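You operate a simulated robot arm through the tools that you are given. There is no shell and no other tool. Be economical: measure what you need, move in short steps, check, and stop when the job is done.

Carry out the task below with a simulated robot arm. There is one attempt and no reset: what you move stays moved.

TASK
Close the vice on the block, push the black connector onto the middle pin, then open the vice.

It is judged by the outcome, as a careful person would: the job done as asked, and still so three seconds after it is handed in. It fails if anything else is knocked over, pushed out of place, dropped, spilled or broken.

THE ROBOT
A 7-joint arm with a two-finger parallel gripper, fixed in place. Base frame: the origin is at the foot of the arm, x ahead of it, y to its left, z up; the work surface is at about z = 0. Lengths are in mm, angles in rad, forces in N, time in s.
With the tool pointing down near the work surface it reaches from about 240 to 620 mm from the base axis. Its first joint turns from -1.152 to 1.152 rad. Payload 2.6 kg.
Tool frame: the origin (TCP) lies between the finger pads and is the grasp point; the fingertips stand 30 mm ahead of it; z points along the fingers, y is the line along which they close. The gripper opens to 94 mm. The fingers are 28 mm wide and 10 mm thick; the gripper's body (50 by 96 mm) begins 55 mm behind the TCP.
Orientation is told as [roll, pitch, yaw] about the base's x, y, z axes, in that order, counted from this pose: with the fingers straight down and closing along the base's y, the tool's x points along the base's -x, its y along +y and its z along -z.

THE INTERFACE
- The arm moves only by the tool servo_tool. Its argument "motion" is a list of rows, each a list of 3 entries, a list of its own where there are three numbers: the shift along the base's x, y, z in units of 30 mm (1.0 is 30 mm), then the turn, a rotation vector about the base's x, y, z in units of 4 degrees (1.0 is 4 degrees), then the gripper command, from -1 (shut) to 1 (fully open), values between in proportion. In form: [[[tx, ty, tz], [ax, ay, az], jaw], ...]. A call has 1 to 8 rows; each row shifts and turns the commanded pose from where the row before left it. A call with a number of a shift or a turn outside -1 to 1 is refused whole. A row lasts 0.2 s, in which the tool goes at most 50 mm and 0.15 rad; a call with a longer step from one row to the next is refused whole, and so is a gripper value outside its range. A pose out of reach is approached as far as the arm can. The call stops where the force on the tool passes 40 N (or 10 N more than at its start, if that is more) or the arm is blocked; 0.2 s more then pass. The fingers move at their own pace (about 72 mm/s each) and stop on an object; they squeeze with about 24 N. The grip force told is the motor's: it shows also when the fingers shut on nothing. Time passes only in rows, and 0.2 s behind the last, so rows that do not move let the fingers close. It gives the time, the measured TCP pose, the force on the tool (base axes), the opening and the grip force at its end, in the units of the frame above (readings bear some noise).
- Cameras (640 x 400 px; columns grow to the right, rows downward): "scene" is fixed at [38.9, 433.8, 567.7]; the picture's right is [-0.75, -0.66, 0.00], its down [-0.36, 0.41, -0.84] and it looks along [0.56, -0.63, -0.54] (base axes); focal length 311 px, centre (320, 200). "wrist" rides on the gripper at [-37, 0, -58] in the tool frame; the picture's right is [0.00, -1.00, 0.00], its down [0.97, 0.00, -0.24] and it looks along [0.24, 0.00, 0.97] (tool axes); focal length 218 px, centre (320, 200).
- snapshot(camera): a new picture of that camera. No time passes.
- probe_pixels(camera, pixels): for up to 12 pixels [column, row] of the newest picture of that camera ("zoom" is the newest enlarged one), the place [x, y, z] in the base frame of the surface seen there, good to about 2 mm. No time passes.
- enlarge(camera, box): a new picture of the part [left, top, right, bottom] of that camera's present view, enlarged. No time passes.
- hand_in(): hands the job in; it is judged then, once.

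Work in short steps. Measure before you move; look again where a grasp or a placing could have gone wrong, and mend it. You have 80 turns and 54 pictures in all, the two below and enlarged ones among them. Open the gripper and draw the arm clear of the work before you hand the job in, unless the task says otherwise; then end with one line.

The tools are called after "Emit:" by a JSON object that holds its "method" and its "body". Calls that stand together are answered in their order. servo_tool: Moves the arm, as the interface text tells. Its arguments: {"type":"object","properties":{"motion":{"type":"array","items":{"type":"array"}}},"required":["motion"]} The other tools are called the same way: snapshot (camera) takes a picture; probe_pixels (camera, pixels) gives the place of the surface under pixels of a picture; enlarge (camera, box) takes an enlarged picture of a part of a camera's view; hand_in () hands the job in.

At the start:

```text
t: 0.0
ee_pos: [397.1, -67.5, 345.0]
tool_rot: [0.0, 0.0, 0.0]
contact_force: [0.2, -0.5, -0.1]
opening: 94.1
gripper_force: 0.0
```

scene: 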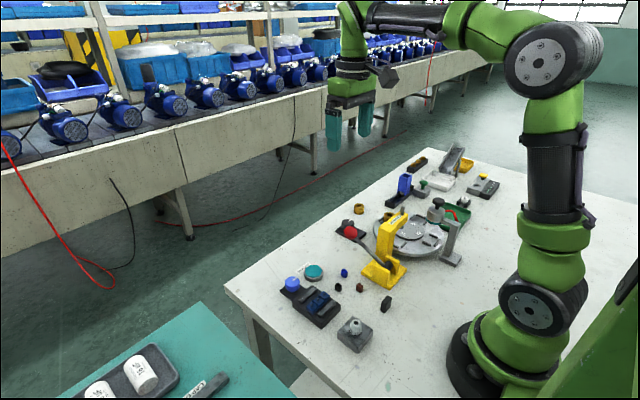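
wrist: 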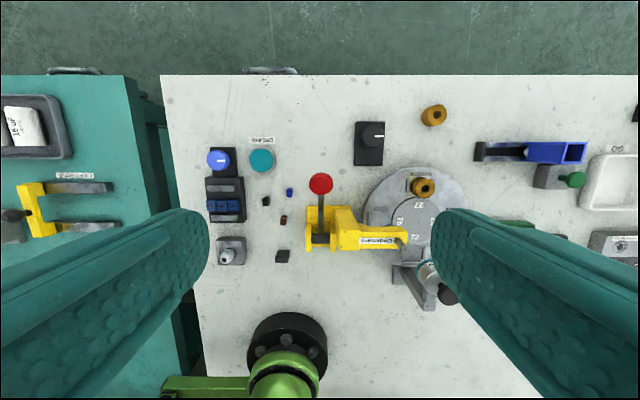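

The table holds many small items; I need close-ups to identify the vice, block, pins and connectors.

Emit:
{"method": "enlarge", "body": {"camera": "scene", "box": [260, 220, 420, 360]}}

Emit:
{"method": "enlarge", "body": {"camera": "scene", "box": [370, 140, 510, 270]}}

Emit:
{"method": "enlarge", "body": {"camera": "wrist", "box": [190, 120, 350, 280]}}

Emit:
{"method": "enlarge", "body": {"camera": "wrist", "box": [460, 100, 640, 280]}}

```text
2.86 times, centred on (340, 290) of scene
```

zoom: 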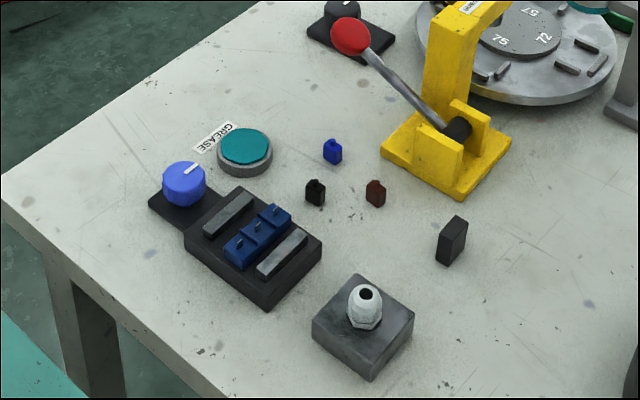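

```text
3.08 times, centred on (440, 205) of scene
```

zoom: 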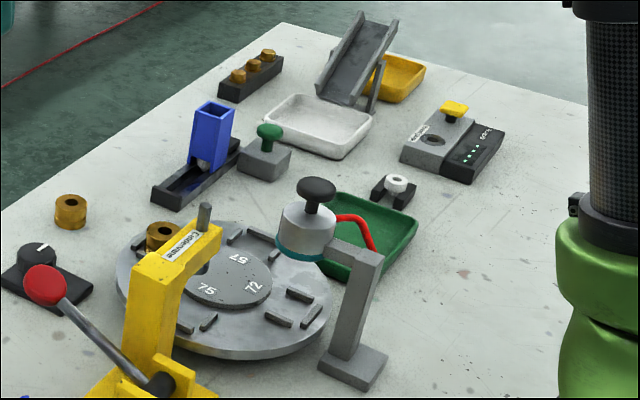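

```text
2.50 times, centred on (270, 200) of wrist
```

zoom: 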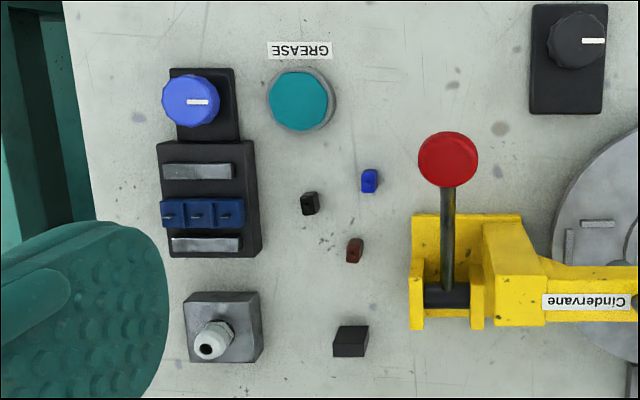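

```text
2.22 times, centred on (550, 190) of wrist
```

zoom: 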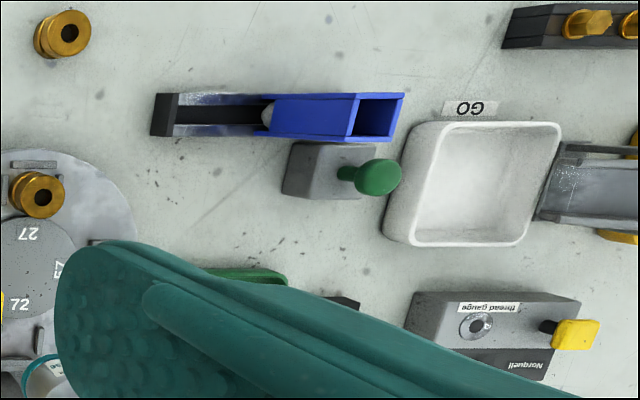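

The vice is the black base with a blue three-pin block and a blue knob, at about wrist (225,195); the connectors lie beside it. I enlarge and probe it.

Emit:
{"method": "enlarge", "body": {"camera": "scene", "box": [275, 255, 375, 335]}}

Emit:
{"method": "probe_pixels", "body": {"camera": "wrist", "pixels": [[218, 159], [233, 155], [223, 188], [212, 206], [225, 206], [238, 206], [225, 218], [266, 201], [290, 192], [283, 220], [283, 257], [252, 170]]}}

```text
5.00 times, centred on (325, 295) of scene
```

zoom: 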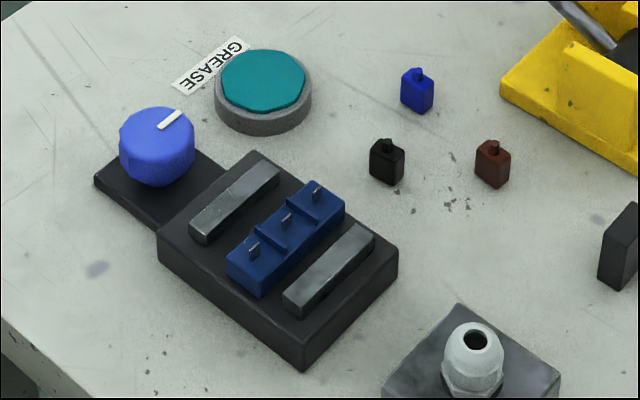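

```text
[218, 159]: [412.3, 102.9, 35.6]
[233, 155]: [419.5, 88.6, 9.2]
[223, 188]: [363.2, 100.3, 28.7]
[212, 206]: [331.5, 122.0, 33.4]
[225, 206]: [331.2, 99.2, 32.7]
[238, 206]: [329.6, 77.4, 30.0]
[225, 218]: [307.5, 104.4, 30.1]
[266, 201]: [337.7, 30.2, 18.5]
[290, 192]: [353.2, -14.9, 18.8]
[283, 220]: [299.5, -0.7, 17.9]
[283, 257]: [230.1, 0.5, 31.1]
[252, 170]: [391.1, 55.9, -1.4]
```

Moving to a closer view above the vice, gripper kept open.

Emit:
{"method": "servo_tool", "body": {"motion": [[[-0.18, 0.91, -0.9], [0, 0, 0], 1], [[-0.18, 0.91, -0.9], [0, 0, 0], 1], [[-0.18, 0.91, -0.9], [0, 0, 0], 1], [[-0.18, 0.91, -0.9], [0, 0, 0], 1], [[-0.18, 0.91, -0.9], [0, 0, 0], 1], [[0, 0, 0], [0, 0, 0], 1]]}}

Emit:
{"method": "snapshot", "body": {"camera": "wrist"}}

```text
t: 1.4
ee_pos: [370.7, 69.4, 210.6]
tool_rot: [-0.001, 0.001, -0.001]
contact_force: [0.2, -0.1, 0.0]
opening: 94.0
gripper_force: 0.0
```

```text
46 pictures are left
```

wrist: 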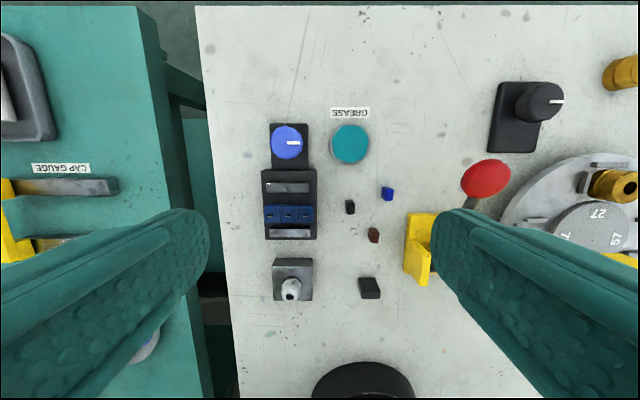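

Emit:
{"method": "enlarge", "body": {"camera": "wrist", "box": [250, 110, 410, 210]}}

Emit:
{"method": "enlarge", "body": {"camera": "wrist", "box": [250, 160, 410, 260]}}

Emit:
{"method": "probe_pixels", "body": {"camera": "wrist", "pixels": [[273, 142], [288, 143], [301, 143], [288, 130], [288, 156], [263, 175], [315, 175], [375, 144], [350, 207], [373, 236], [387, 193]]}}

```text
4.00 times, centred on (330, 160) of wrist
```

zoom: 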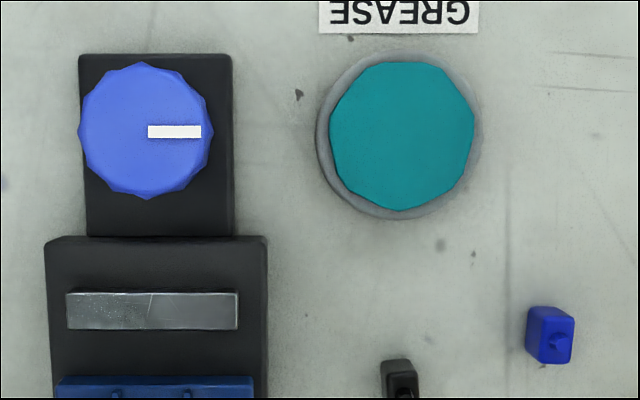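

```text
4.00 times, centred on (330, 210) of wrist
```

zoom: 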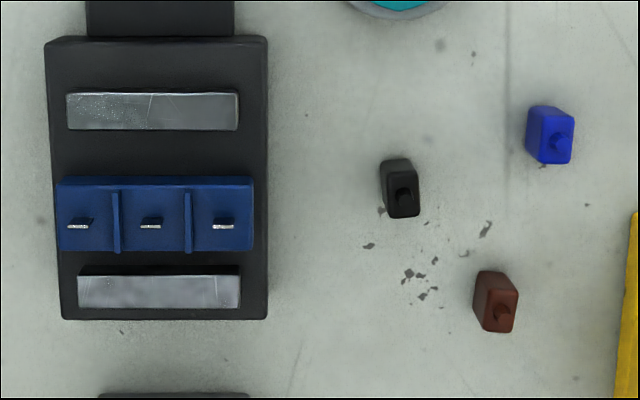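

```text
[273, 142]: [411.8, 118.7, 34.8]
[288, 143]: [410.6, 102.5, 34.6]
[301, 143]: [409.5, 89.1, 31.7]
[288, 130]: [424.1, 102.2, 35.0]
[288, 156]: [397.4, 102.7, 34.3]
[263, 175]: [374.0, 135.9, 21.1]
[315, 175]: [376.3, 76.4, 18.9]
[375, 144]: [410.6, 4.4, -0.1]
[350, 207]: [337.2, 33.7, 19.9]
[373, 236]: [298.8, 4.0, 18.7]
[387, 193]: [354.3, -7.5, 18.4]
```

Knob centre is about (411,103), ~32 mm across, top z 35. I go above it with the gripper part open (~60 mm), then check.

Emit:
{"method": "servo_tool", "body": {"motion": [[[0.34, 0.28, -0.9], [0, 0, 0], 0.28], [[0.34, 0.28, -0.9], [0, 0, 0], 0.28], [[0.33, 0.28, -0.9], [0, 0, 0], 0.28], [[0.33, 0.28, -0.65], [0, 0, 0], 0.28], [[0, 0, 0], [0, 0, 0], 0.28]]}}

Emit:
{"method": "snapshot", "body": {"camera": "wrist"}}

```text
t: 2.6
ee_pos: [411.3, 102.0, 108.3]
tool_rot: [0.0, 0.0, -0.001]
contact_force: [0.2, 0.1, 0.5]
opening: 60.1
gripper_force: 0.1
```

```text
43 pictures are left
```

wrist: 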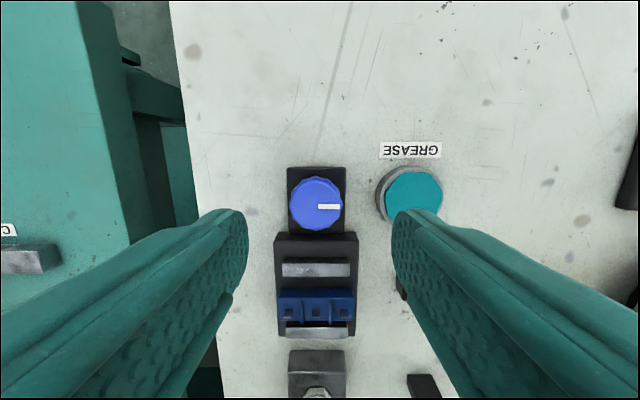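

Check the grease button's left edge and height before descending next to it.

Emit:
{"method": "probe_pixels", "body": {"camera": "wrist", "pixels": [[378, 198], [390, 197], [412, 197], [292, 205], [316, 205], [341, 205], [316, 182], [316, 226]]}}

```text
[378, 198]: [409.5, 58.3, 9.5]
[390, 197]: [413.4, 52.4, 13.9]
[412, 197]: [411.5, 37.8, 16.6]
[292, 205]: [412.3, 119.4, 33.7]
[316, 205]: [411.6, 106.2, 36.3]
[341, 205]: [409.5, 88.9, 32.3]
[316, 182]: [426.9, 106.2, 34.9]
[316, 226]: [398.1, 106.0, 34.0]
```

Grease button top is z 17, below my fingertip height of 22. I descend and close on the knob.

Emit:
{"method": "servo_tool", "body": {"motion": [[[0, 0.03, -0.9], [0, 0, 0], 0.28], [[0, 0.03, -0.9], [0, 0, 0], 0.28], [[0, 0, -0.1], [0, 0, 0], 0.1], [[0, 0, 0], [0, 0, 0], -1], [[0, 0, 0], [0, 0, 0], -1], [[0, 0, 0], [0, 0, 0], -1]]}}

```text
t: 4.0
ee_pos: [410.4, 105.0, 52.3]
tool_rot: [0.002, -0.001, 0.001]
contact_force: [2.1, 13.8, -6.8]
opening: 33.0
gripper_force: 44.4
```

Knob gripped (33 mm). Easing the side force, then trying a clockwise turn (closing sense) of 16°.

Emit:
{"method": "servo_tool", "body": {"motion": [[[-0.03, 0.05, 0], [0, 0, 0], -1], [[0, 0, 0], [0, 0, -1], -1], [[0, 0, 0], [0, 0, -1], -1], [[0, 0, 0], [0, 0, -1], -1], [[0, 0, 0], [0, 0, -1], -1], [[0, 0, 0], [0, 0, 0], -1]]}}

Emit:
{"method": "enlarge", "body": {"camera": "scene", "box": [275, 255, 375, 335]}}

Emit:
{"method": "snapshot", "body": {"camera": "wrist"}}

```text
t: 5.4
ee_pos: [409.3, 104.6, 52.9]
tool_rot: [-0.001, 0.001, -0.282]
contact_force: [-7.7, 6.9, 6.1]
opening: 32.9
gripper_force: 45.4
```

```text
5.00 times, centred on (325, 295) of scene
```

zoom: 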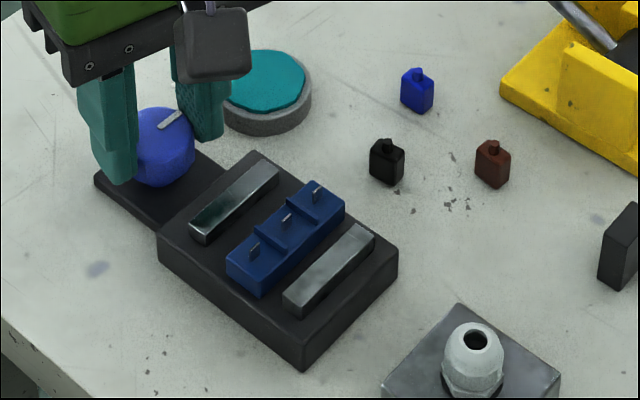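

```text
41 pictures are left
```

wrist: 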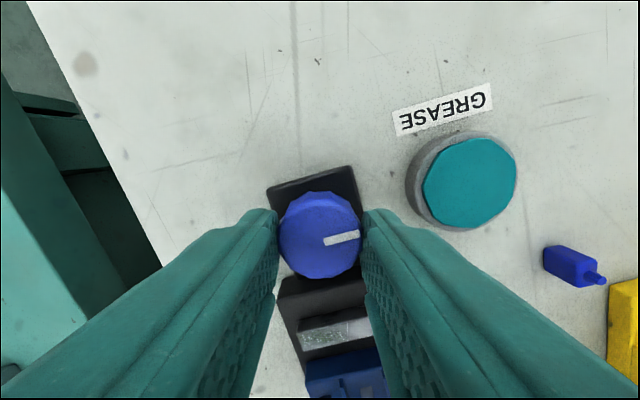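

The marker stayed nearly put while the gripper turned (slip), and the jaws didn't move: likely the stop in that sense. I try the other sense.

Emit:
{"method": "servo_tool", "body": {"motion": [[[0, 0, 0], [0, 0, 1], -1], [[0, 0, 0], [0, 0, 1], -1], [[0, 0, 0], [0, 0, 1], -1], [[0, 0, 0], [0, 0, 1], -1], [[0, 0, 0], [0, 0, 1], -1], [[0, 0, 0], [0, 0, 1], -1], [[0, 0, 0], [0, 0, 1], -1], [[0, 0, 0], [0, 0, 1], -1]]}}

Emit:
{"method": "snapshot", "body": {"camera": "wrist"}}

Emit:
{"method": "enlarge", "body": {"camera": "scene", "box": [275, 255, 375, 335]}}

```text
t: 7.2
ee_pos: [410.0, 104.1, 53.1]
tool_rot: [0.001, 0.002, 0.279]
contact_force: [-17.2, -1.4, 20.8]
opening: 32.4
gripper_force: 45.1
```

```text
40 pictures are left
```

wrist: 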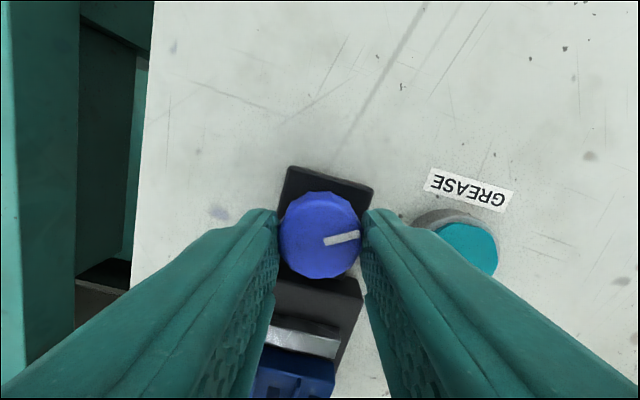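

```text
5.00 times, centred on (325, 295) of scene
```

zoom: 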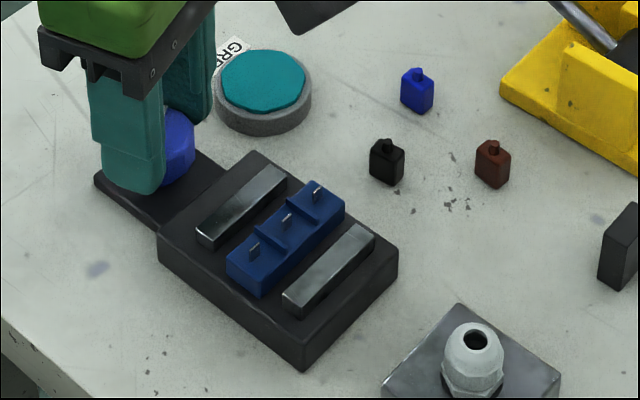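

Counter-clockwise carries the knob and advances the jaw. Continue turning, with slight relief upward.

Emit:
{"method": "servo_tool", "body": {"motion": [[[0.02, 0, 0.04], [0, 0, 1], -1], [[0, 0, 0], [0, 0, 1], -1], [[0, 0, 0], [0, 0, 1], -1], [[0, 0, 0], [0, 0, 1], -1], [[0, 0, 0], [0, 0, 1], -1], [[0, 0, 0], [0, 0, 1], -1], [[0, 0, 0], [0, 0, 1], -1], [[0, 0, 0], [0, 0, 1], -1]]}}

Emit:
{"method": "enlarge", "body": {"camera": "scene", "box": [275, 255, 375, 335]}}

Emit:
{"method": "snapshot", "body": {"camera": "wrist"}}

```text
t: 9.0
ee_pos: [410.2, 104.3, 52.5]
tool_rot: [0.002, 0.005, 0.837]
contact_force: [-7.4, -9.7, -11.7]
opening: 32.9
gripper_force: 45.2
```

```text
5.00 times, centred on (325, 295) of scene
```

zoom: 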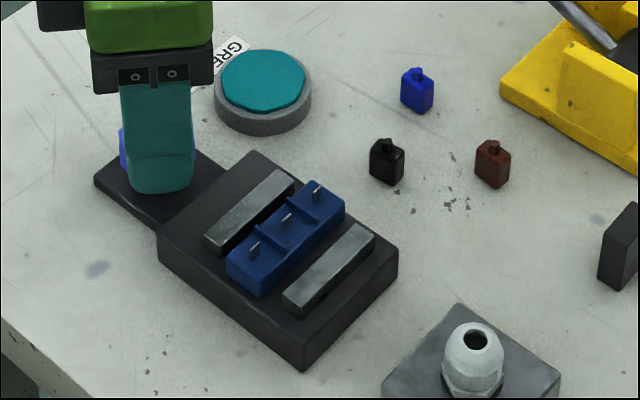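

```text
37 pictures are left
```

wrist: 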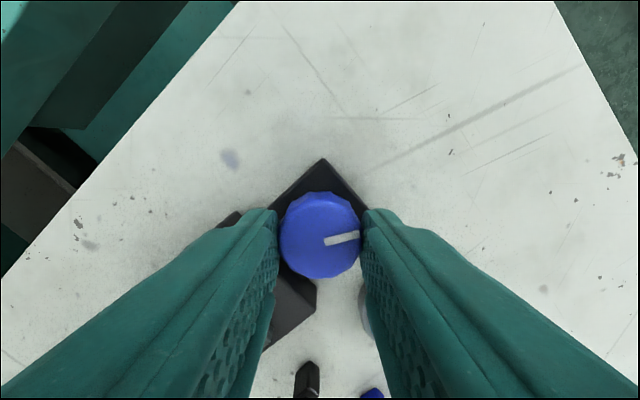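

Still gripping and closing (jaw shifts ~7 px per 32°). Continue.

Emit:
{"method": "servo_tool", "body": {"motion": [[[0, 0, 0], [0, 0, 1], -1], [[0, 0, 0], [0, 0, 1], -1], [[0, 0, 0], [0, 0, 1], -1], [[0, 0, 0], [0, 0, 1], -1], [[0, 0, 0], [0, 0, 1], -1], [[0, 0, 0], [0, 0, 1], -1], [[0, 0, 0], [0, 0, 1], -1], [[0, 0, 0], [0, 0, 1], -1]]}}

Emit:
{"method": "enlarge", "body": {"camera": "scene", "box": [275, 255, 375, 335]}}

Emit:
{"method": "snapshot", "body": {"camera": "wrist"}}

```text
t: 10.8
ee_pos: [411.3, 104.5, 54.0]
tool_rot: [0.0, 0.002, 1.397]
contact_force: [3.0, -12.1, -27.2]
opening: 32.6
gripper_force: 44.6
```

```text
5.00 times, centred on (325, 295) of scene
```

zoom: 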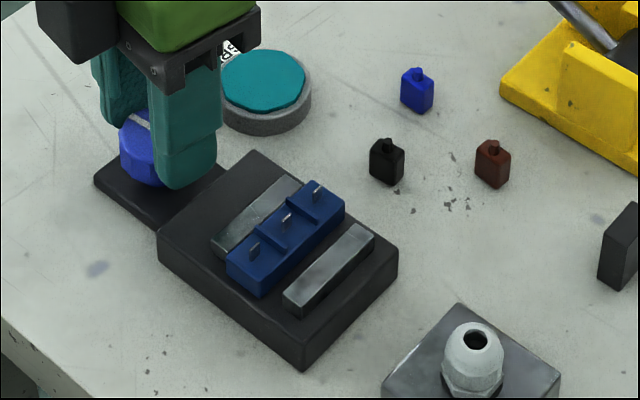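

```text
35 pictures are left
```

wrist: 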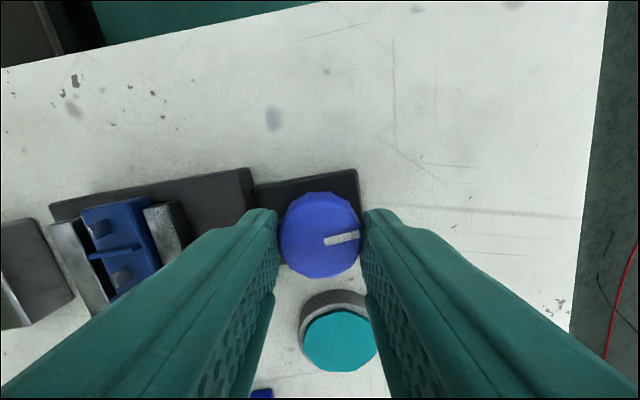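

Jaw is about at the block. Continue turning, lowering slightly to ease the pull.

Emit:
{"method": "servo_tool", "body": {"motion": [[[0, 0, -0.03], [0, 0, 0.5], -1], [[0, 0, 0], [0, 0, 1], -1], [[0, 0, 0], [0, 0, 1], -1], [[0, 0, 0], [0, 0, 1], -1], [[0, 0, 0], [0, 0, 1], -1], [[0, 0, 0], [0, 0, 1], -1], [[0, 0, 0], [0, 0, 1], -1]]}}

Emit:
{"method": "enlarge", "body": {"camera": "scene", "box": [275, 255, 375, 335]}}

Emit:
{"method": "snapshot", "body": {"camera": "wrist"}}

```text
t: 12.4
ee_pos: [411.7, 103.1, 52.8]
tool_rot: [-0.001, 0.003, 1.849]
contact_force: [-6.0, -18.2, 0.2]
opening: 32.6
gripper_force: 45.0
```

```text
5.00 times, centred on (325, 295) of scene
```

zoom: 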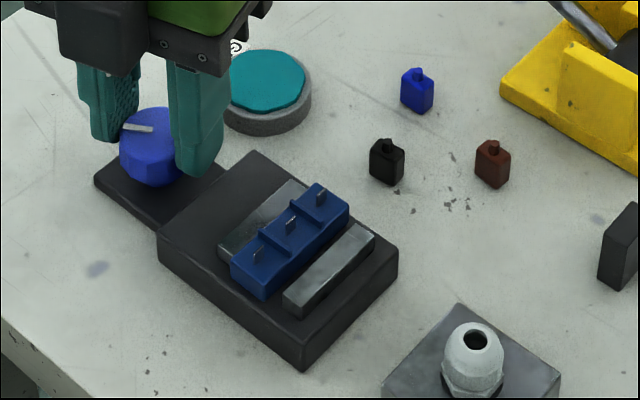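

```text
33 pictures are left
```

wrist: 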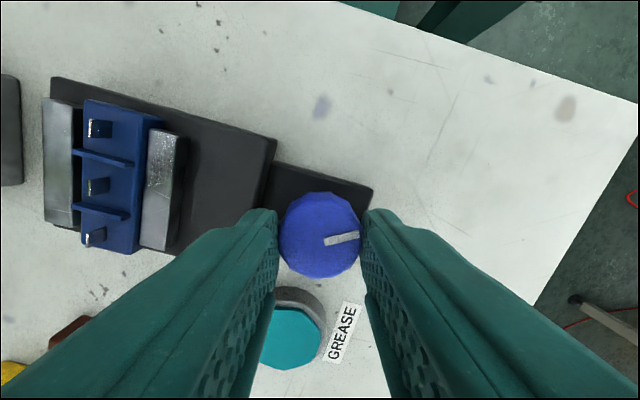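

The block is now being pushed; a small gap to the fixed jaw remains. Continue.

Emit:
{"method": "servo_tool", "body": {"motion": [[[0, 0.03, 0], [0, 0, 1], -1], [[0, 0, 0], [0, 0, 1], -1], [[0, 0, 0], [0, 0, 1], -1], [[0, 0, 0], [0, 0, 1], -1], [[0, 0, 0], [0, 0, 1], -1], [[0, 0, 0], [0, 0, 1], -1]]}}

Emit:
{"method": "snapshot", "body": {"camera": "wrist"}}

```text
t: 13.8
ee_pos: [412.3, 104.5, 53.1]
tool_rot: [-0.001, 0.006, 2.267]
contact_force: [0.2, -20.8, 8.0]
opening: 32.7
gripper_force: 44.8
```

```text
32 pictures are left
```

wrist: 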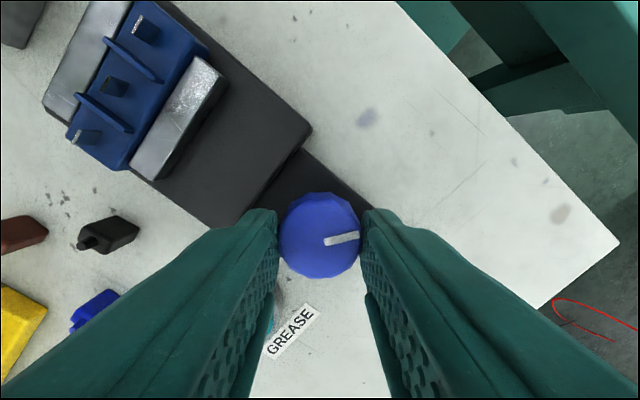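

Emit:
{"method": "enlarge", "body": {"camera": "wrist", "box": [30, 0, 240, 200]}}

Emit:
{"method": "servo_tool", "body": {"motion": [[[0, -0.03, 0], [0, 0, 1], -1], [[0, 0, 0], [0, 0, 1], -1], [[0, 0, 0], [0, 0, 1], -1], [[0, 0, 0], [0, 0, 0], -1]]}}

Emit:
{"method": "enlarge", "body": {"camera": "wrist", "box": [0, 0, 400, 280]}}

```text
2.00 times, centred on (135, 100) of wrist
```

zoom: 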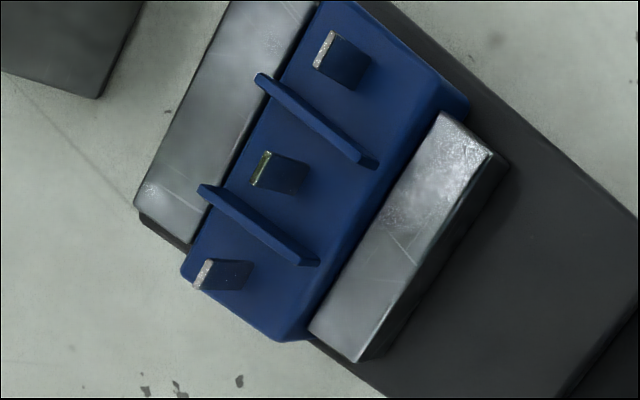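

```text
t: 14.8
ee_pos: [410.7, 103.0, 54.5]
tool_rot: [-0.003, 0.001, 2.479]
contact_force: [12.9, -12.2, -5.4]
opening: 33.0
gripper_force: 45.0
```

```text
1.43 times, centred on (200, 140) of wrist
```

zoom: 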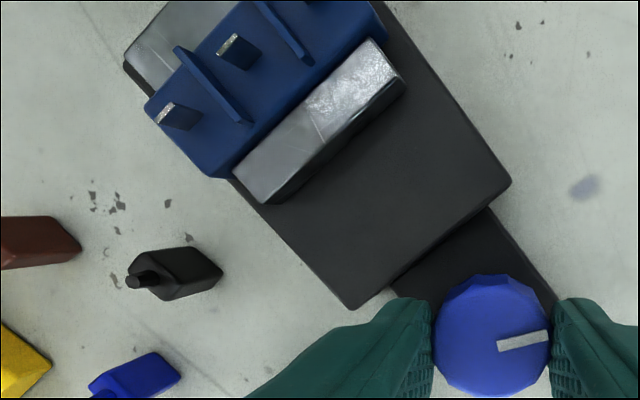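

No visible gap left, but the marker still follows. Turn until it slips.

Emit:
{"method": "servo_tool", "body": {"motion": [[[0, 0, 0], [0, 0, 1], -1], [[0, 0, 0], [0, 0, 1], -1], [[0, 0, 0], [0, 0, 1], -1], [[0, 0, 0], [0, 0, 1], -1], [[0, 0, 0], [0, 0, 0], -1]]}}

Emit:
{"method": "snapshot", "body": {"camera": "wrist"}}

```text
t: 16.0
ee_pos: [411.6, 105.0, 53.5]
tool_rot: [0.0, -0.001, 2.758]
contact_force: [18.3, -8.5, -5.6]
opening: 32.7
gripper_force: 45.2
```

```text
29 pictures are left
```

wrist: 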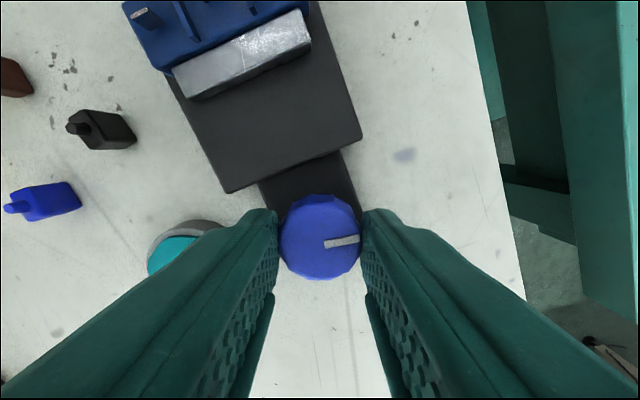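

The marker may be starting to lag (about 8° vs 12°). One more small turn to confirm.

Emit:
{"method": "servo_tool", "body": {"motion": [[[0, 0, 0], [0, 0, 1], -1], [[0, 0, 0], [0, 0, 1], -1], [[0, 0, 0], [0, 0, 0], -1]]}}

Emit:
{"method": "snapshot", "body": {"camera": "wrist"}}

```text
t: 16.8
ee_pos: [409.1, 105.5, 53.3]
tool_rot: [0.0, -0.005, 2.896]
contact_force: [-5.6, -7.5, 15.8]
opening: 33.1
gripper_force: 44.6
```

```text
28 pictures are left
```

wrist: 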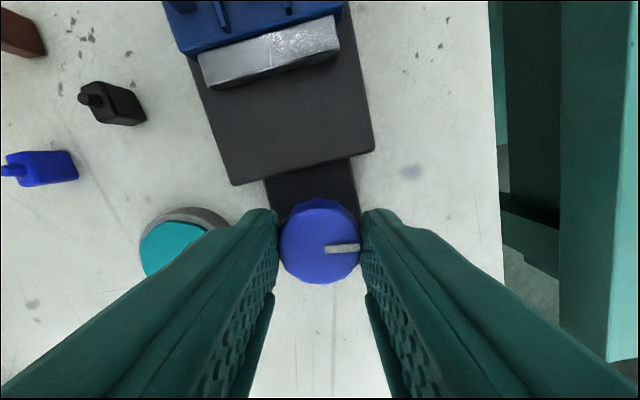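

Marker now lags ~6° of 8°: knob at stop, vice closed. Release, rise, and look.

Emit:
{"method": "servo_tool", "body": {"motion": [[[0, 0, 0], [0, 0, 0], 0.2], [[0, 0, 0], [0, 0, 0], 0.2], [[0, 0, 0.8], [0, 0, 0], 0.2], [[0, 0, 0.8], [0, 0, 0], 0.2], [[-0.8, -0.6, 0.8], [0, 0, 0], 0.2], [[-0.8, -0.6, 0.8], [0, 0, 0], 0.2], [[-0.5, -0.3, 0], [0, 0, 0], 0.2]]}}

Emit:
{"method": "snapshot", "body": {"camera": "wrist"}}

Emit:
{"method": "enlarge", "body": {"camera": "scene", "box": [275, 255, 375, 335]}}

```text
t: 18.4
ee_pos: [347.9, 58.3, 148.0]
tool_rot: [0.0, 0.0, 2.899]
contact_force: [0.3, -0.1, -0.9]
opening: 56.6
gripper_force: 0.1
```

```text
27 pictures are left
```

wrist: 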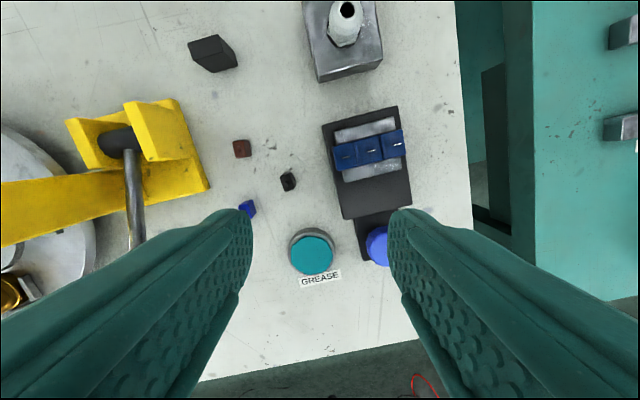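

```text
5.00 times, centred on (325, 295) of scene
```

zoom: 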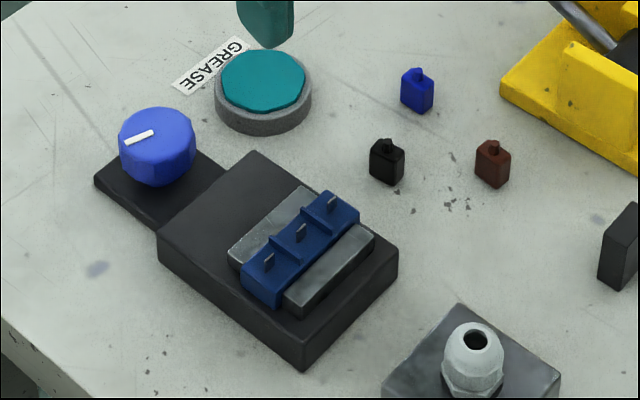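

The vice clamps the block. Now enlarge the connector and pins.

Emit:
{"method": "enlarge", "body": {"camera": "wrist", "box": [264, 160, 314, 200]}}

Emit:
{"method": "probe_pixels", "body": {"camera": "zoom", "pixels": [[320, 220], [250, 200], [385, 170], [410, 260], [270, 290], [240, 160], [370, 130], [340, 230]]}}

Emit:
{"method": "enlarge", "body": {"camera": "wrist", "box": [320, 105, 420, 185]}}

Emit:
{"method": "probe_pixels", "body": {"camera": "zoom", "pixels": [[165, 325], [280, 285], [410, 250], [145, 330], [190, 320], [256, 292], [305, 280], [320, 260], [380, 390], [300, 160], [310, 330], [400, 350]]}}

```text
10.00 times, centred on (289, 180) of wrist
```

zoom: 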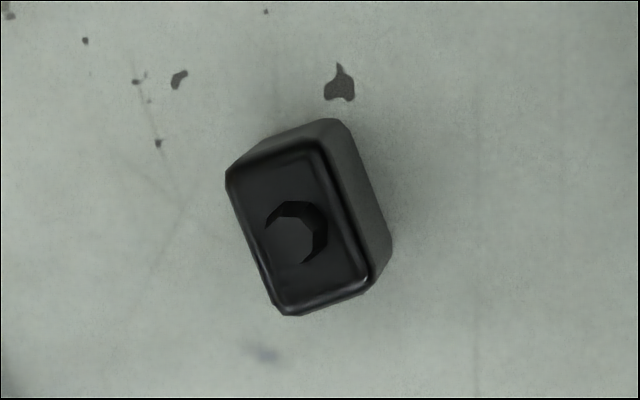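

```text
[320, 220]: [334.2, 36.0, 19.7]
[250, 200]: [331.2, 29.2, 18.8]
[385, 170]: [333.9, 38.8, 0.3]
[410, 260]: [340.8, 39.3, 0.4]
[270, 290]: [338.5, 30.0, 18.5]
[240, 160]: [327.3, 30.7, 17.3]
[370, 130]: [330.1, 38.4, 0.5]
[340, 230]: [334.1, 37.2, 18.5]
```

```text
5.00 times, centred on (370, 145) of wrist
```

zoom: 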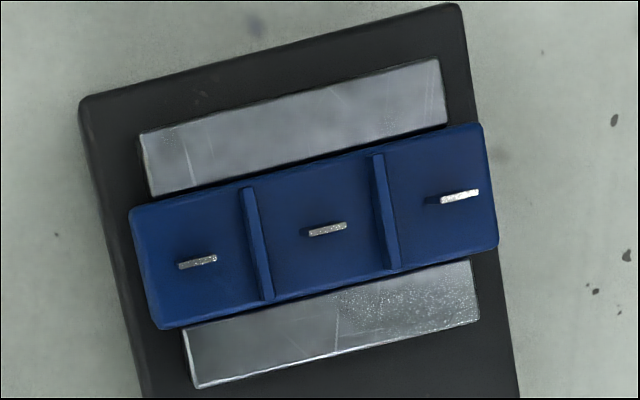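

```text
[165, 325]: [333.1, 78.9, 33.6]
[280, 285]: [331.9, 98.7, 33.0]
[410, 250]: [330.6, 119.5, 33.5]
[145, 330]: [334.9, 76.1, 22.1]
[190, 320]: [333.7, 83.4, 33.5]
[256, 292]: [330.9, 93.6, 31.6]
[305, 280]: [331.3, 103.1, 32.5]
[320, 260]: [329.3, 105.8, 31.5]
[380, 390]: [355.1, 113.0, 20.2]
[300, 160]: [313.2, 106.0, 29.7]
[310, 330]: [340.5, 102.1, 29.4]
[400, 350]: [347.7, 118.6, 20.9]
```

Connector long side (~12.5 mm) lies roughly along x, ~9° off; width ~9 mm. Probe the pins and ribs precisely.

Emit:
{"method": "probe_pixels", "body": {"camera": "zoom", "pixels": [[327, 229], [340, 226], [315, 232], [460, 196], [198, 262], [250, 195], [376, 160], [262, 280], [388, 255], [300, 200], [350, 260], [325, 240]]}}

Emit:
{"method": "enlarge", "body": {"camera": "scene", "box": [310, 290, 340, 314]}}

```text
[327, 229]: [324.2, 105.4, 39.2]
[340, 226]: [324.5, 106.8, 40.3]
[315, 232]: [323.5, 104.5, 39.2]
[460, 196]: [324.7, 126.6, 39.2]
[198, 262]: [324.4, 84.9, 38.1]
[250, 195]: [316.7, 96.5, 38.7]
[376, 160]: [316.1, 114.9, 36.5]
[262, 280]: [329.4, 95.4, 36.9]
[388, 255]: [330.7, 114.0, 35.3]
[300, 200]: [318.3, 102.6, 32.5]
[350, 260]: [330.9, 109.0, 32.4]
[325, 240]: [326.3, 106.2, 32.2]
```

```text
16.00 times, centred on (325, 302) of scene
```

zoom: 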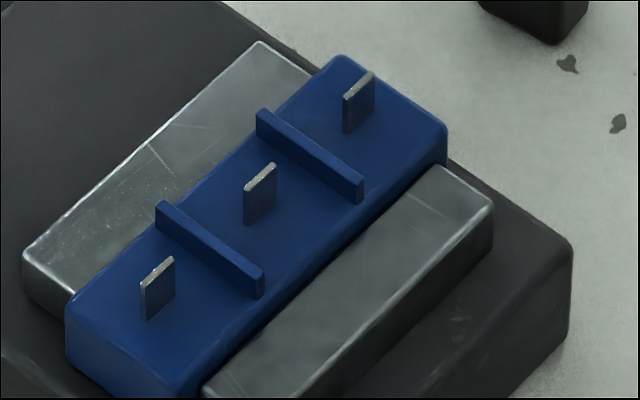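

Middle pin: (324.3,105.4), top z 39.3, base 32.3, blade wide along y; rib tops 37. I move above the black connector at about (334.3,33.4) and align yaw.

Emit:
{"method": "servo_tool", "body": {"motion": [[[-0.08, -0.14, -0.25], [0, 0, 0.93], 0], [[-0.08, -0.14, -0.25], [0, 0, 0.93], 0], [[-0.08, -0.14, -0.25], [0, 0, 0.93], -0.2], [[-0.08, -0.14, -0.25], [0, 0, 0.93], -0.36], [[-0.08, -0.14, -0.25], [0, 0, 0.93], -0.36], [[-0.05, -0.13, -0.25], [0, 0, 0.95], -0.36], [[0, 0, 0], [0, 0, 0], -0.36]]}}

Emit:
{"method": "enlarge", "body": {"camera": "wrist", "box": [260, 130, 380, 230]}}

```text
t: 20.0
ee_pos: [334.3, 35.0, 104.3]
tool_rot: [0.001, 0.0, -2.995]
contact_force: [0.0, -0.6, -0.9]
opening: 30.0
gripper_force: 0.0
```

```text
4.00 times, centred on (320, 180) of wrist
```

zoom: 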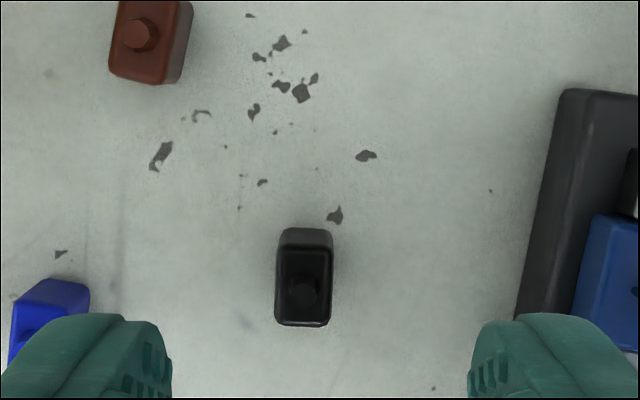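

Aligned. Verify position on the connector's top.

Emit:
{"method": "probe_pixels", "body": {"camera": "zoom", "pixels": [[304, 292], [285, 265], [324, 265], [282, 315], [325, 315], [88, 300]]}}

```text
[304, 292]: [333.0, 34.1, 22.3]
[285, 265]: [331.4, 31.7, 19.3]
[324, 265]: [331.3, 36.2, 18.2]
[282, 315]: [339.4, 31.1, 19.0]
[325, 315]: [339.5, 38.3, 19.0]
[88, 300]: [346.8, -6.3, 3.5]
```

Centre about (335,33). Descend to TCP z 38 (fingertips z 8) and close.

Emit:
{"method": "servo_tool", "body": {"motion": [[[0.02, -0.07, -0.8], [0, 0, 0], -0.36], [[0, 0, -0.8], [0, 0, 0], -0.36], [[0, 0, -0.6], [0, 0, 0], -0.36], [[0, 0, 0], [0, 0, 0], -0.36], [[0, 0, 0], [0, 0, 0], -1], [[0, 0, 0], [0, 0, 0], -1], [[0, 0, 0], [0, 0, 0], -1]]}}

Emit:
{"method": "enlarge", "body": {"camera": "scene", "box": [310, 255, 390, 319]}}

```text
t: 21.6
ee_pos: [334.8, 33.2, 37.7]
tool_rot: [-0.001, 0.001, -2.995]
contact_force: [0.2, -0.3, 0.0]
opening: 7.9
gripper_force: 24.6
```

```text
6.25 times, centred on (350, 287) of scene
```

zoom: 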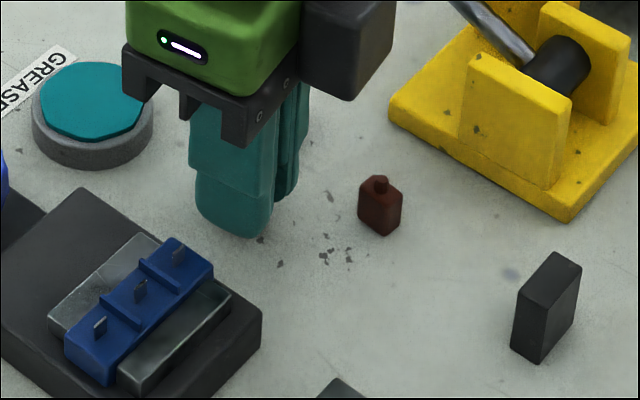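

Gripped (7.9 mm). Lift clear, then tilt to look at the socket slot on the underside.

Emit:
{"method": "servo_tool", "body": {"motion": [[[0, 0, 0.5], [0, 0, 0], -1], [[0, 0, 1], [0, 0, 0], -1], [[0, 0, 1], [0, 0, 0], -1], [[0, 0, 1], [0, 0, 0], -1], [[0.3, 0, 1], [0, 0, 0], -1], [[0.5, 0, 1], [0, 0, 0], -1], [[0.5, 0, 0.5], [0, 0, 0], -1]]}}

Emit:
{"method": "servo_tool", "body": {"motion": [[[0, 0, 0], [0.73, 0.68, 0], -1], [[0, 0, 0], [0.73, 0.68, 0], -1], [[0, 0, 0], [0.73, 0.68, 0], -1], [[0, 0, 0], [0.73, 0.68, 0], -1], [[0, 0, 0], [0.73, 0.68, 0], -1], [[0, 0, 0], [0.73, 0.68, 0], -1], [[0, 0, 0], [0.73, 0.68, 0], -1], [[0, 0, 0], [0.73, 0.68, 0], -1]]}}

Emit:
{"method": "servo_tool", "body": {"motion": [[[0, 0, 0], [0.73, 0.68, 0], -1], [[0, 0, 0], [0.73, 0.68, 0], -1], [[0, 0, 0], [0.73, 0.68, 0], -1], [[0, 0, 0], [0.73, 0.68, 0], -1], [[0, 0, 0], [0.73, 0.68, 0], -1], [[0, 0, 0], [0.73, 0.68, 0], -1]]}}

Emit:
{"method": "snapshot", "body": {"camera": "scene"}}

```text
t: 23.2
ee_pos: [373.9, 32.9, 218.8]
tool_rot: [-0.005, 0.003, -3.003]
contact_force: [0.7, 1.0, 0.0]
opening: 7.9
gripper_force: 24.1
```

```text
t: 25.0
ee_pos: [372.7, 32.4, 216.7]
tool_rot: [-0.002, 0.004, -3.002]
contact_force: [0.5, 0.0, 0.8]
opening: 8.1
gripper_force: 24.1
out of reach, approached as far as the arm can: row 1, 2, 3, 4, 5, 6, 7, 8
```

```text
t: 26.4
ee_pos: [373.1, 32.6, 218.1]
tool_rot: [-0.003, 0.004, -3.002]
contact_force: [0.4, -1.0, -0.1]
opening: 8.1
gripper_force: 24.5
out of reach, approached as far as the arm can: row 1, 2, 3, 4, 5, 6
```

```text
20 pictures are left
```

scene: 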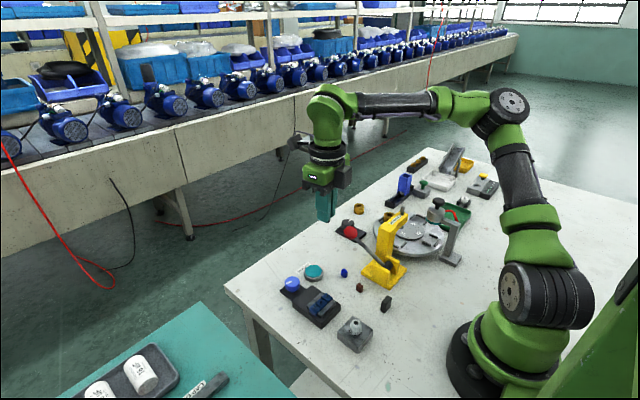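

Tilt was refused as out of reach (joint near its limit). I unwind some yaw and see how the pose responds.

Emit:
{"method": "servo_tool", "body": {"motion": [[[0, 0, 0], [0, 0, -1], -1], [[0, 0, 0], [0, 0, -1], -1], [[0, 0, 0], [0, 0, -1], -1]]}}

```text
t: 27.2
ee_pos: [372.4, 32.8, 218.2]
tool_rot: [-0.004, 0.003, 3.07]
contact_force: [-0.2, -0.5, 0.9]
opening: 8.2
gripper_force: 23.7
```

Pose tracks fine. Unwind more yaw, then retry the tilt.

Emit:
{"method": "servo_tool", "body": {"motion": [[[0, 0, 0], [0, 0, -1], -1], [[0, 0, 0], [0, 0, -1], -1], [[0, 0, 0], [0, 0, -1], -1], [[0, 0, 0], [0, 0, -1], -1], [[0, 0, 0], [0, 0, -1], -1], [[0, 0, 0], [0, 0, -1], -1], [[0, 0, 0], [0, 0, -1], -1], [[0, 0, 0], [0, 0, -1], -1]]}}

Emit:
{"method": "servo_tool", "body": {"motion": [[[0, 0, 0], [0.73, 0.68, 0], -1], [[0, 0, 0], [0.73, 0.68, 0], -1], [[0, 0, 0], [0.73, 0.68, 0], -1], [[0, 0, 0], [0.73, 0.68, 0], -1], [[0, 0, 0], [0.73, 0.68, 0], -1], [[0, 0, 0], [0.73, 0.68, 0], -1], [[0, 0, 0], [0.73, 0.68, 0], -1], [[0, 0, 0], [0.73, 0.68, 0], -1]]}}

```text
t: 29.0
ee_pos: [374.3, 33.3, 218.7]
tool_rot: [-0.004, 0.003, 2.51]
contact_force: [-0.5, -0.3, 0.3]
opening: 8.3
gripper_force: 24.2
```

```text
t: 30.8
ee_pos: [373.9, 33.9, 218.3]
tool_rot: [-0.122, -0.545, 2.547]
contact_force: [-0.2, 0.8, 0.4]
opening: 8.0
gripper_force: 24.6
```

Tilting works now. Continue to 60°.

Emit:
{"method": "servo_tool", "body": {"motion": [[[0, 0, 0], [0.73, 0.68, 0], -1], [[0, 0, 0], [0.73, 0.68, 0], -1], [[0, 0, 0], [0.73, 0.68, 0], -1], [[0, 0, 0], [0.73, 0.68, 0], -1], [[0, 0, 0], [0.73, 0.68, 0], -1], [[0, 0, 0], [0.73, 0.68, 0], -1], [[0, 0, 0], [0.73, 0.68, 0], -1]]}}

Emit:
{"method": "snapshot", "body": {"camera": "scene"}}

```text
t: 32.4
ee_pos: [373.8, 33.7, 217.5]
tool_rot: [-0.32, -1.011, 2.69]
contact_force: [-0.9, 0.4, -0.4]
opening: 8.2
gripper_force: 23.6
```

```text
19 pictures are left
```

scene: 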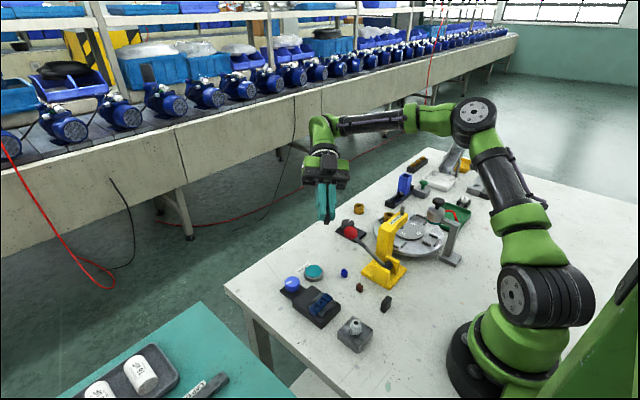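

Emit:
{"method": "enlarge", "body": {"camera": "scene", "box": [310, 205, 345, 233]}}

```text
14.29 times, centred on (328, 219) of scene
```

zoom: 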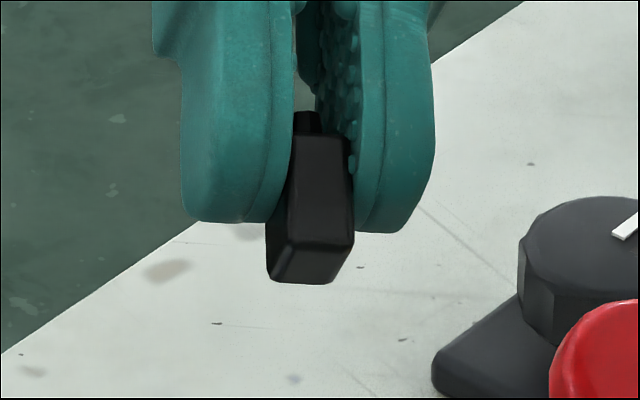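

The bottom face shows at (310,260) but dark; enlarge further.

Emit:
{"method": "enlarge", "body": {"camera": "scene", "box": [323, 219, 331, 226]}}

```text
16.00 times, centred on (327, 222) of scene
```

zoom: 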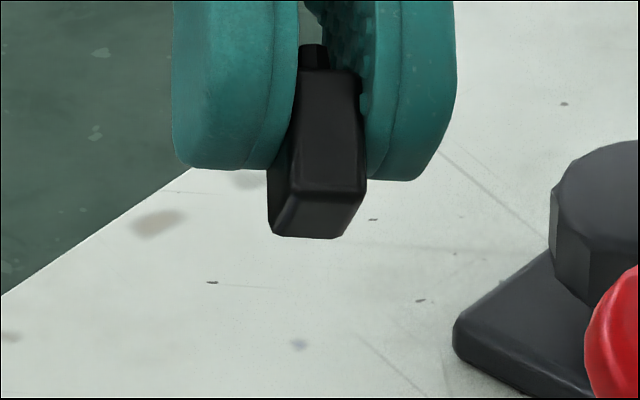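

Not conclusive. Tilt another 28° for a more frontal view.

Emit:
{"method": "servo_tool", "body": {"motion": [[[0, 0, 0], [0.73, 0.68, 0], -1], [[0, 0, 0], [0.73, 0.68, 0], -1], [[0, 0, 0], [0.73, 0.68, 0], -1], [[0, 0, 0], [0.73, 0.68, 0], -1], [[0, 0, 0], [0.73, 0.68, 0], -1], [[0, 0, 0], [0.73, 0.68, 0], -1], [[0, 0, 0], [0.73, 0.68, 0], -1]]}}

Emit:
{"method": "enlarge", "body": {"camera": "scene", "box": [310, 205, 345, 233]}}

```text
t: 34.0
ee_pos: [374.4, 33.4, 218.0]
tool_rot: [-1.365, -1.374, -2.6]
contact_force: [-0.4, 0.6, -0.7]
opening: 7.9
gripper_force: 24.4
```

```text
14.29 times, centred on (328, 219) of scene
```

zoom: 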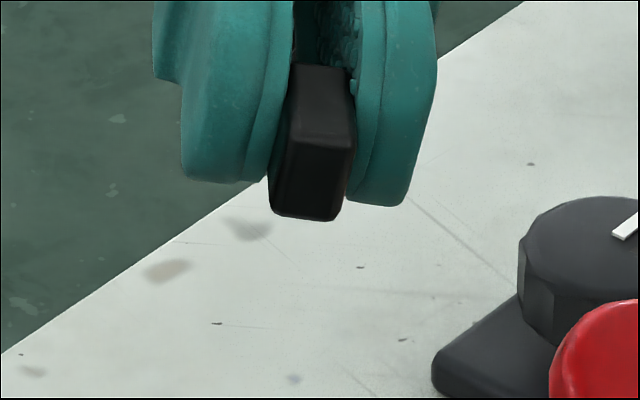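

The underside looks plain black; I probe depth over its face to find any slot.

Emit:
{"method": "probe_pixels", "body": {"camera": "zoom", "pixels": [[312, 180], [312, 176], [312, 184], [298, 178], [326, 182], [307, 180], [317, 181], [315, 166], [309, 194], [312, 172], [312, 188], [290, 160]]}}

Emit:
{"method": "enlarge", "body": {"camera": "scene", "box": [320, 208, 336, 220]}}

```text
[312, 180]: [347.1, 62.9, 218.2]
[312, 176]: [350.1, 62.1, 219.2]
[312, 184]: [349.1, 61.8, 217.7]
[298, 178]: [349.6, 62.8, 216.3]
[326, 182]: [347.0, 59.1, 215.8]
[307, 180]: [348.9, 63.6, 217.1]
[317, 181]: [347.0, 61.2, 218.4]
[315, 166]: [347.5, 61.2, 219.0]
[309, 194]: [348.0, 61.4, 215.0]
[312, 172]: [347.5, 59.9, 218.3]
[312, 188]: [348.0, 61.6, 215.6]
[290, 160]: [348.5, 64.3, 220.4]
```

```text
16.00 times, centred on (328, 214) of scene
```

zoom: 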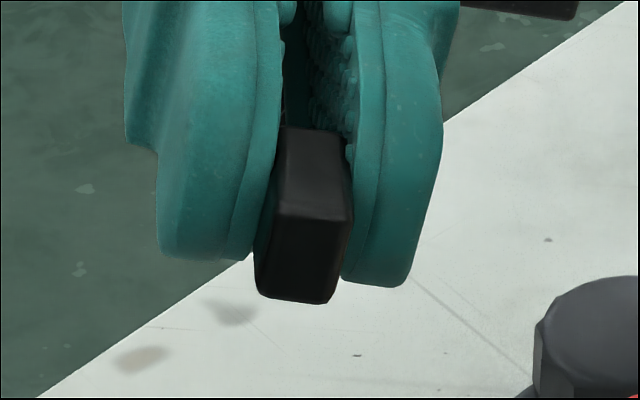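

No slot: underside is solid, so orientation as it lay (long side along x, squared to the block) is natural. Tilt back upright.

Emit:
{"method": "servo_tool", "body": {"motion": [[[0, 0, 0], [-0.73, -0.68, 0], -1], [[0, 0, 0], [-0.73, -0.68, 0], -1], [[0, 0, 0], [-0.73, -0.68, 0], -1], [[0, 0, 0], [-0.73, -0.68, 0], -1], [[0, 0, 0], [-0.73, -0.68, 0], -1], [[0, 0, 0], [-0.73, -0.68, 0], -1], [[0, 0, 0], [-0.73, -0.68, 0], -1], [[0, 0, 0], [-0.73, -0.68, 0], -1]]}}

Emit:
{"method": "servo_tool", "body": {"motion": [[[0, 0, 0], [-0.73, -0.68, 0], -1], [[0, 0, 0], [-0.73, -0.68, 0], -1], [[0, 0, 0], [-0.73, -0.68, 0], -1], [[0, 0, 0], [-0.73, -0.68, 0], -1], [[0, 0, 0], [-0.73, -0.68, 0], -1], [[0, 0, 0], [-0.73, -0.68, 0], -1], [[0, 0, 0], [-0.73, -0.68, 0], -1], [[0, 0, 0], [-0.73, -0.68, 0], -1]]}}

Emit:
{"method": "servo_tool", "body": {"motion": [[[0, 0, 0], [-0.73, -0.68, 0], -1], [[0, 0, 0], [-0.73, -0.68, 0], -1], [[0, 0, 0], [-0.73, -0.68, 0], -1], [[0, 0, 0], [-0.73, -0.68, 0], -1], [[0, 0, 0], [-0.73, -0.68, 0], -1], [[0, 0, 0], [-0.73, -0.68, 0], -1], [[0, 0, 0], [0, 0, 0], -1]]}}

```text
t: 35.8
ee_pos: [373.0, 33.8, 218.2]
tool_rot: [-0.276, -0.942, 2.654]
contact_force: [-0.3, -0.4, 0.4]
opening: 8.2
gripper_force: 23.9
```

```text
t: 37.6
ee_pos: [374.1, 32.5, 218.6]
tool_rot: [-0.086, -0.407, 2.529]
contact_force: [0.0, 0.8, 0.0]
opening: 7.9
gripper_force: 24.5
```

```text
t: 39.2
ee_pos: [375.4, 32.4, 218.0]
tool_rot: [-0.001, 0.004, 2.512]
contact_force: [-1.3, 0.8, 0.3]
opening: 8.1
gripper_force: 24.5
```

Upright again. Move above the middle pin while turning to yaw π.

Emit:
{"method": "servo_tool", "body": {"motion": [[[-0.21, 0.305, -0.4], [0, 0, 1], -1], [[-0.21, 0.305, -0.4], [0, 0, 1], -1], [[-0.21, 0.305, -0.4], [0, 0, 1], -1], [[-0.21, 0.305, -0.4], [0, 0, 1], -1], [[-0.21, 0.305, -0.4], [0, 0, 1], -1], [[-0.21, 0.305, -0.4], [0, 0, 1], -1], [[-0.21, 0.305, -0.4], [0, 0, 1], -1], [[-0.21, 0.305, -0.4], [0, 0, 1], -1]]}}

Emit:
{"method": "servo_tool", "body": {"motion": [[[0, 0, -0.3], [0, 0, 1], -1], [[0, 0, 0], [0, 0, 0], -1]]}}

Emit:
{"method": "enlarge", "body": {"camera": "wrist", "box": [270, 180, 370, 260]}}

Emit:
{"method": "enlarge", "body": {"camera": "scene", "box": [295, 265, 345, 305]}}

```text
t: 41.0
ee_pos: [322.9, 106.1, 122.3]
tool_rot: [-0.003, 0.006, 3.071]
contact_force: [-0.7, -0.2, -0.2]
opening: 8.0
gripper_force: 24.1
```

```text
t: 41.6
ee_pos: [324.1, 106.4, 113.5]
tool_rot: [-0.002, 0.004, -3.142]
contact_force: [-0.4, -0.2, -0.3]
opening: 8.1
gripper_force: 23.8
```

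```text
5.00 times, centred on (320, 220) of wrist
```

zoom: 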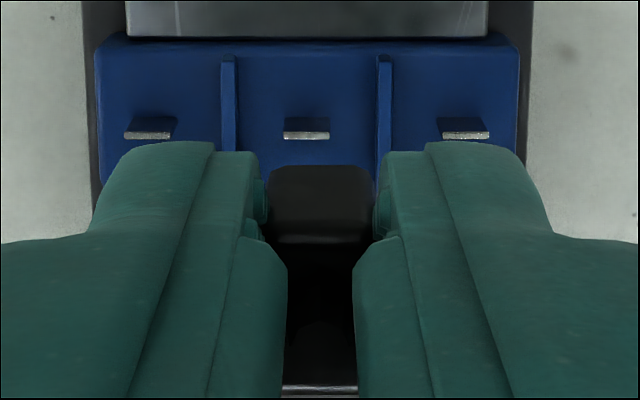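

```text
10.00 times, centred on (320, 285) of scene
```

zoom: 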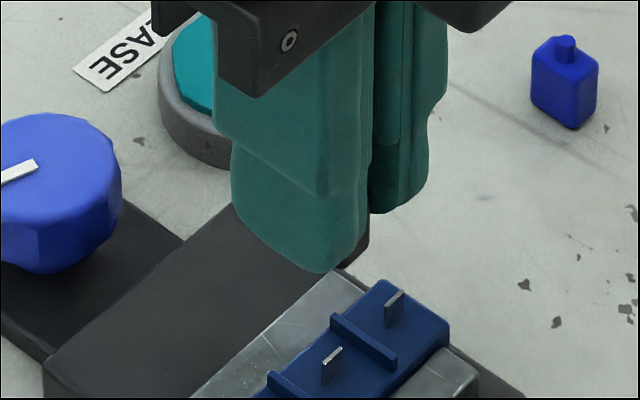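

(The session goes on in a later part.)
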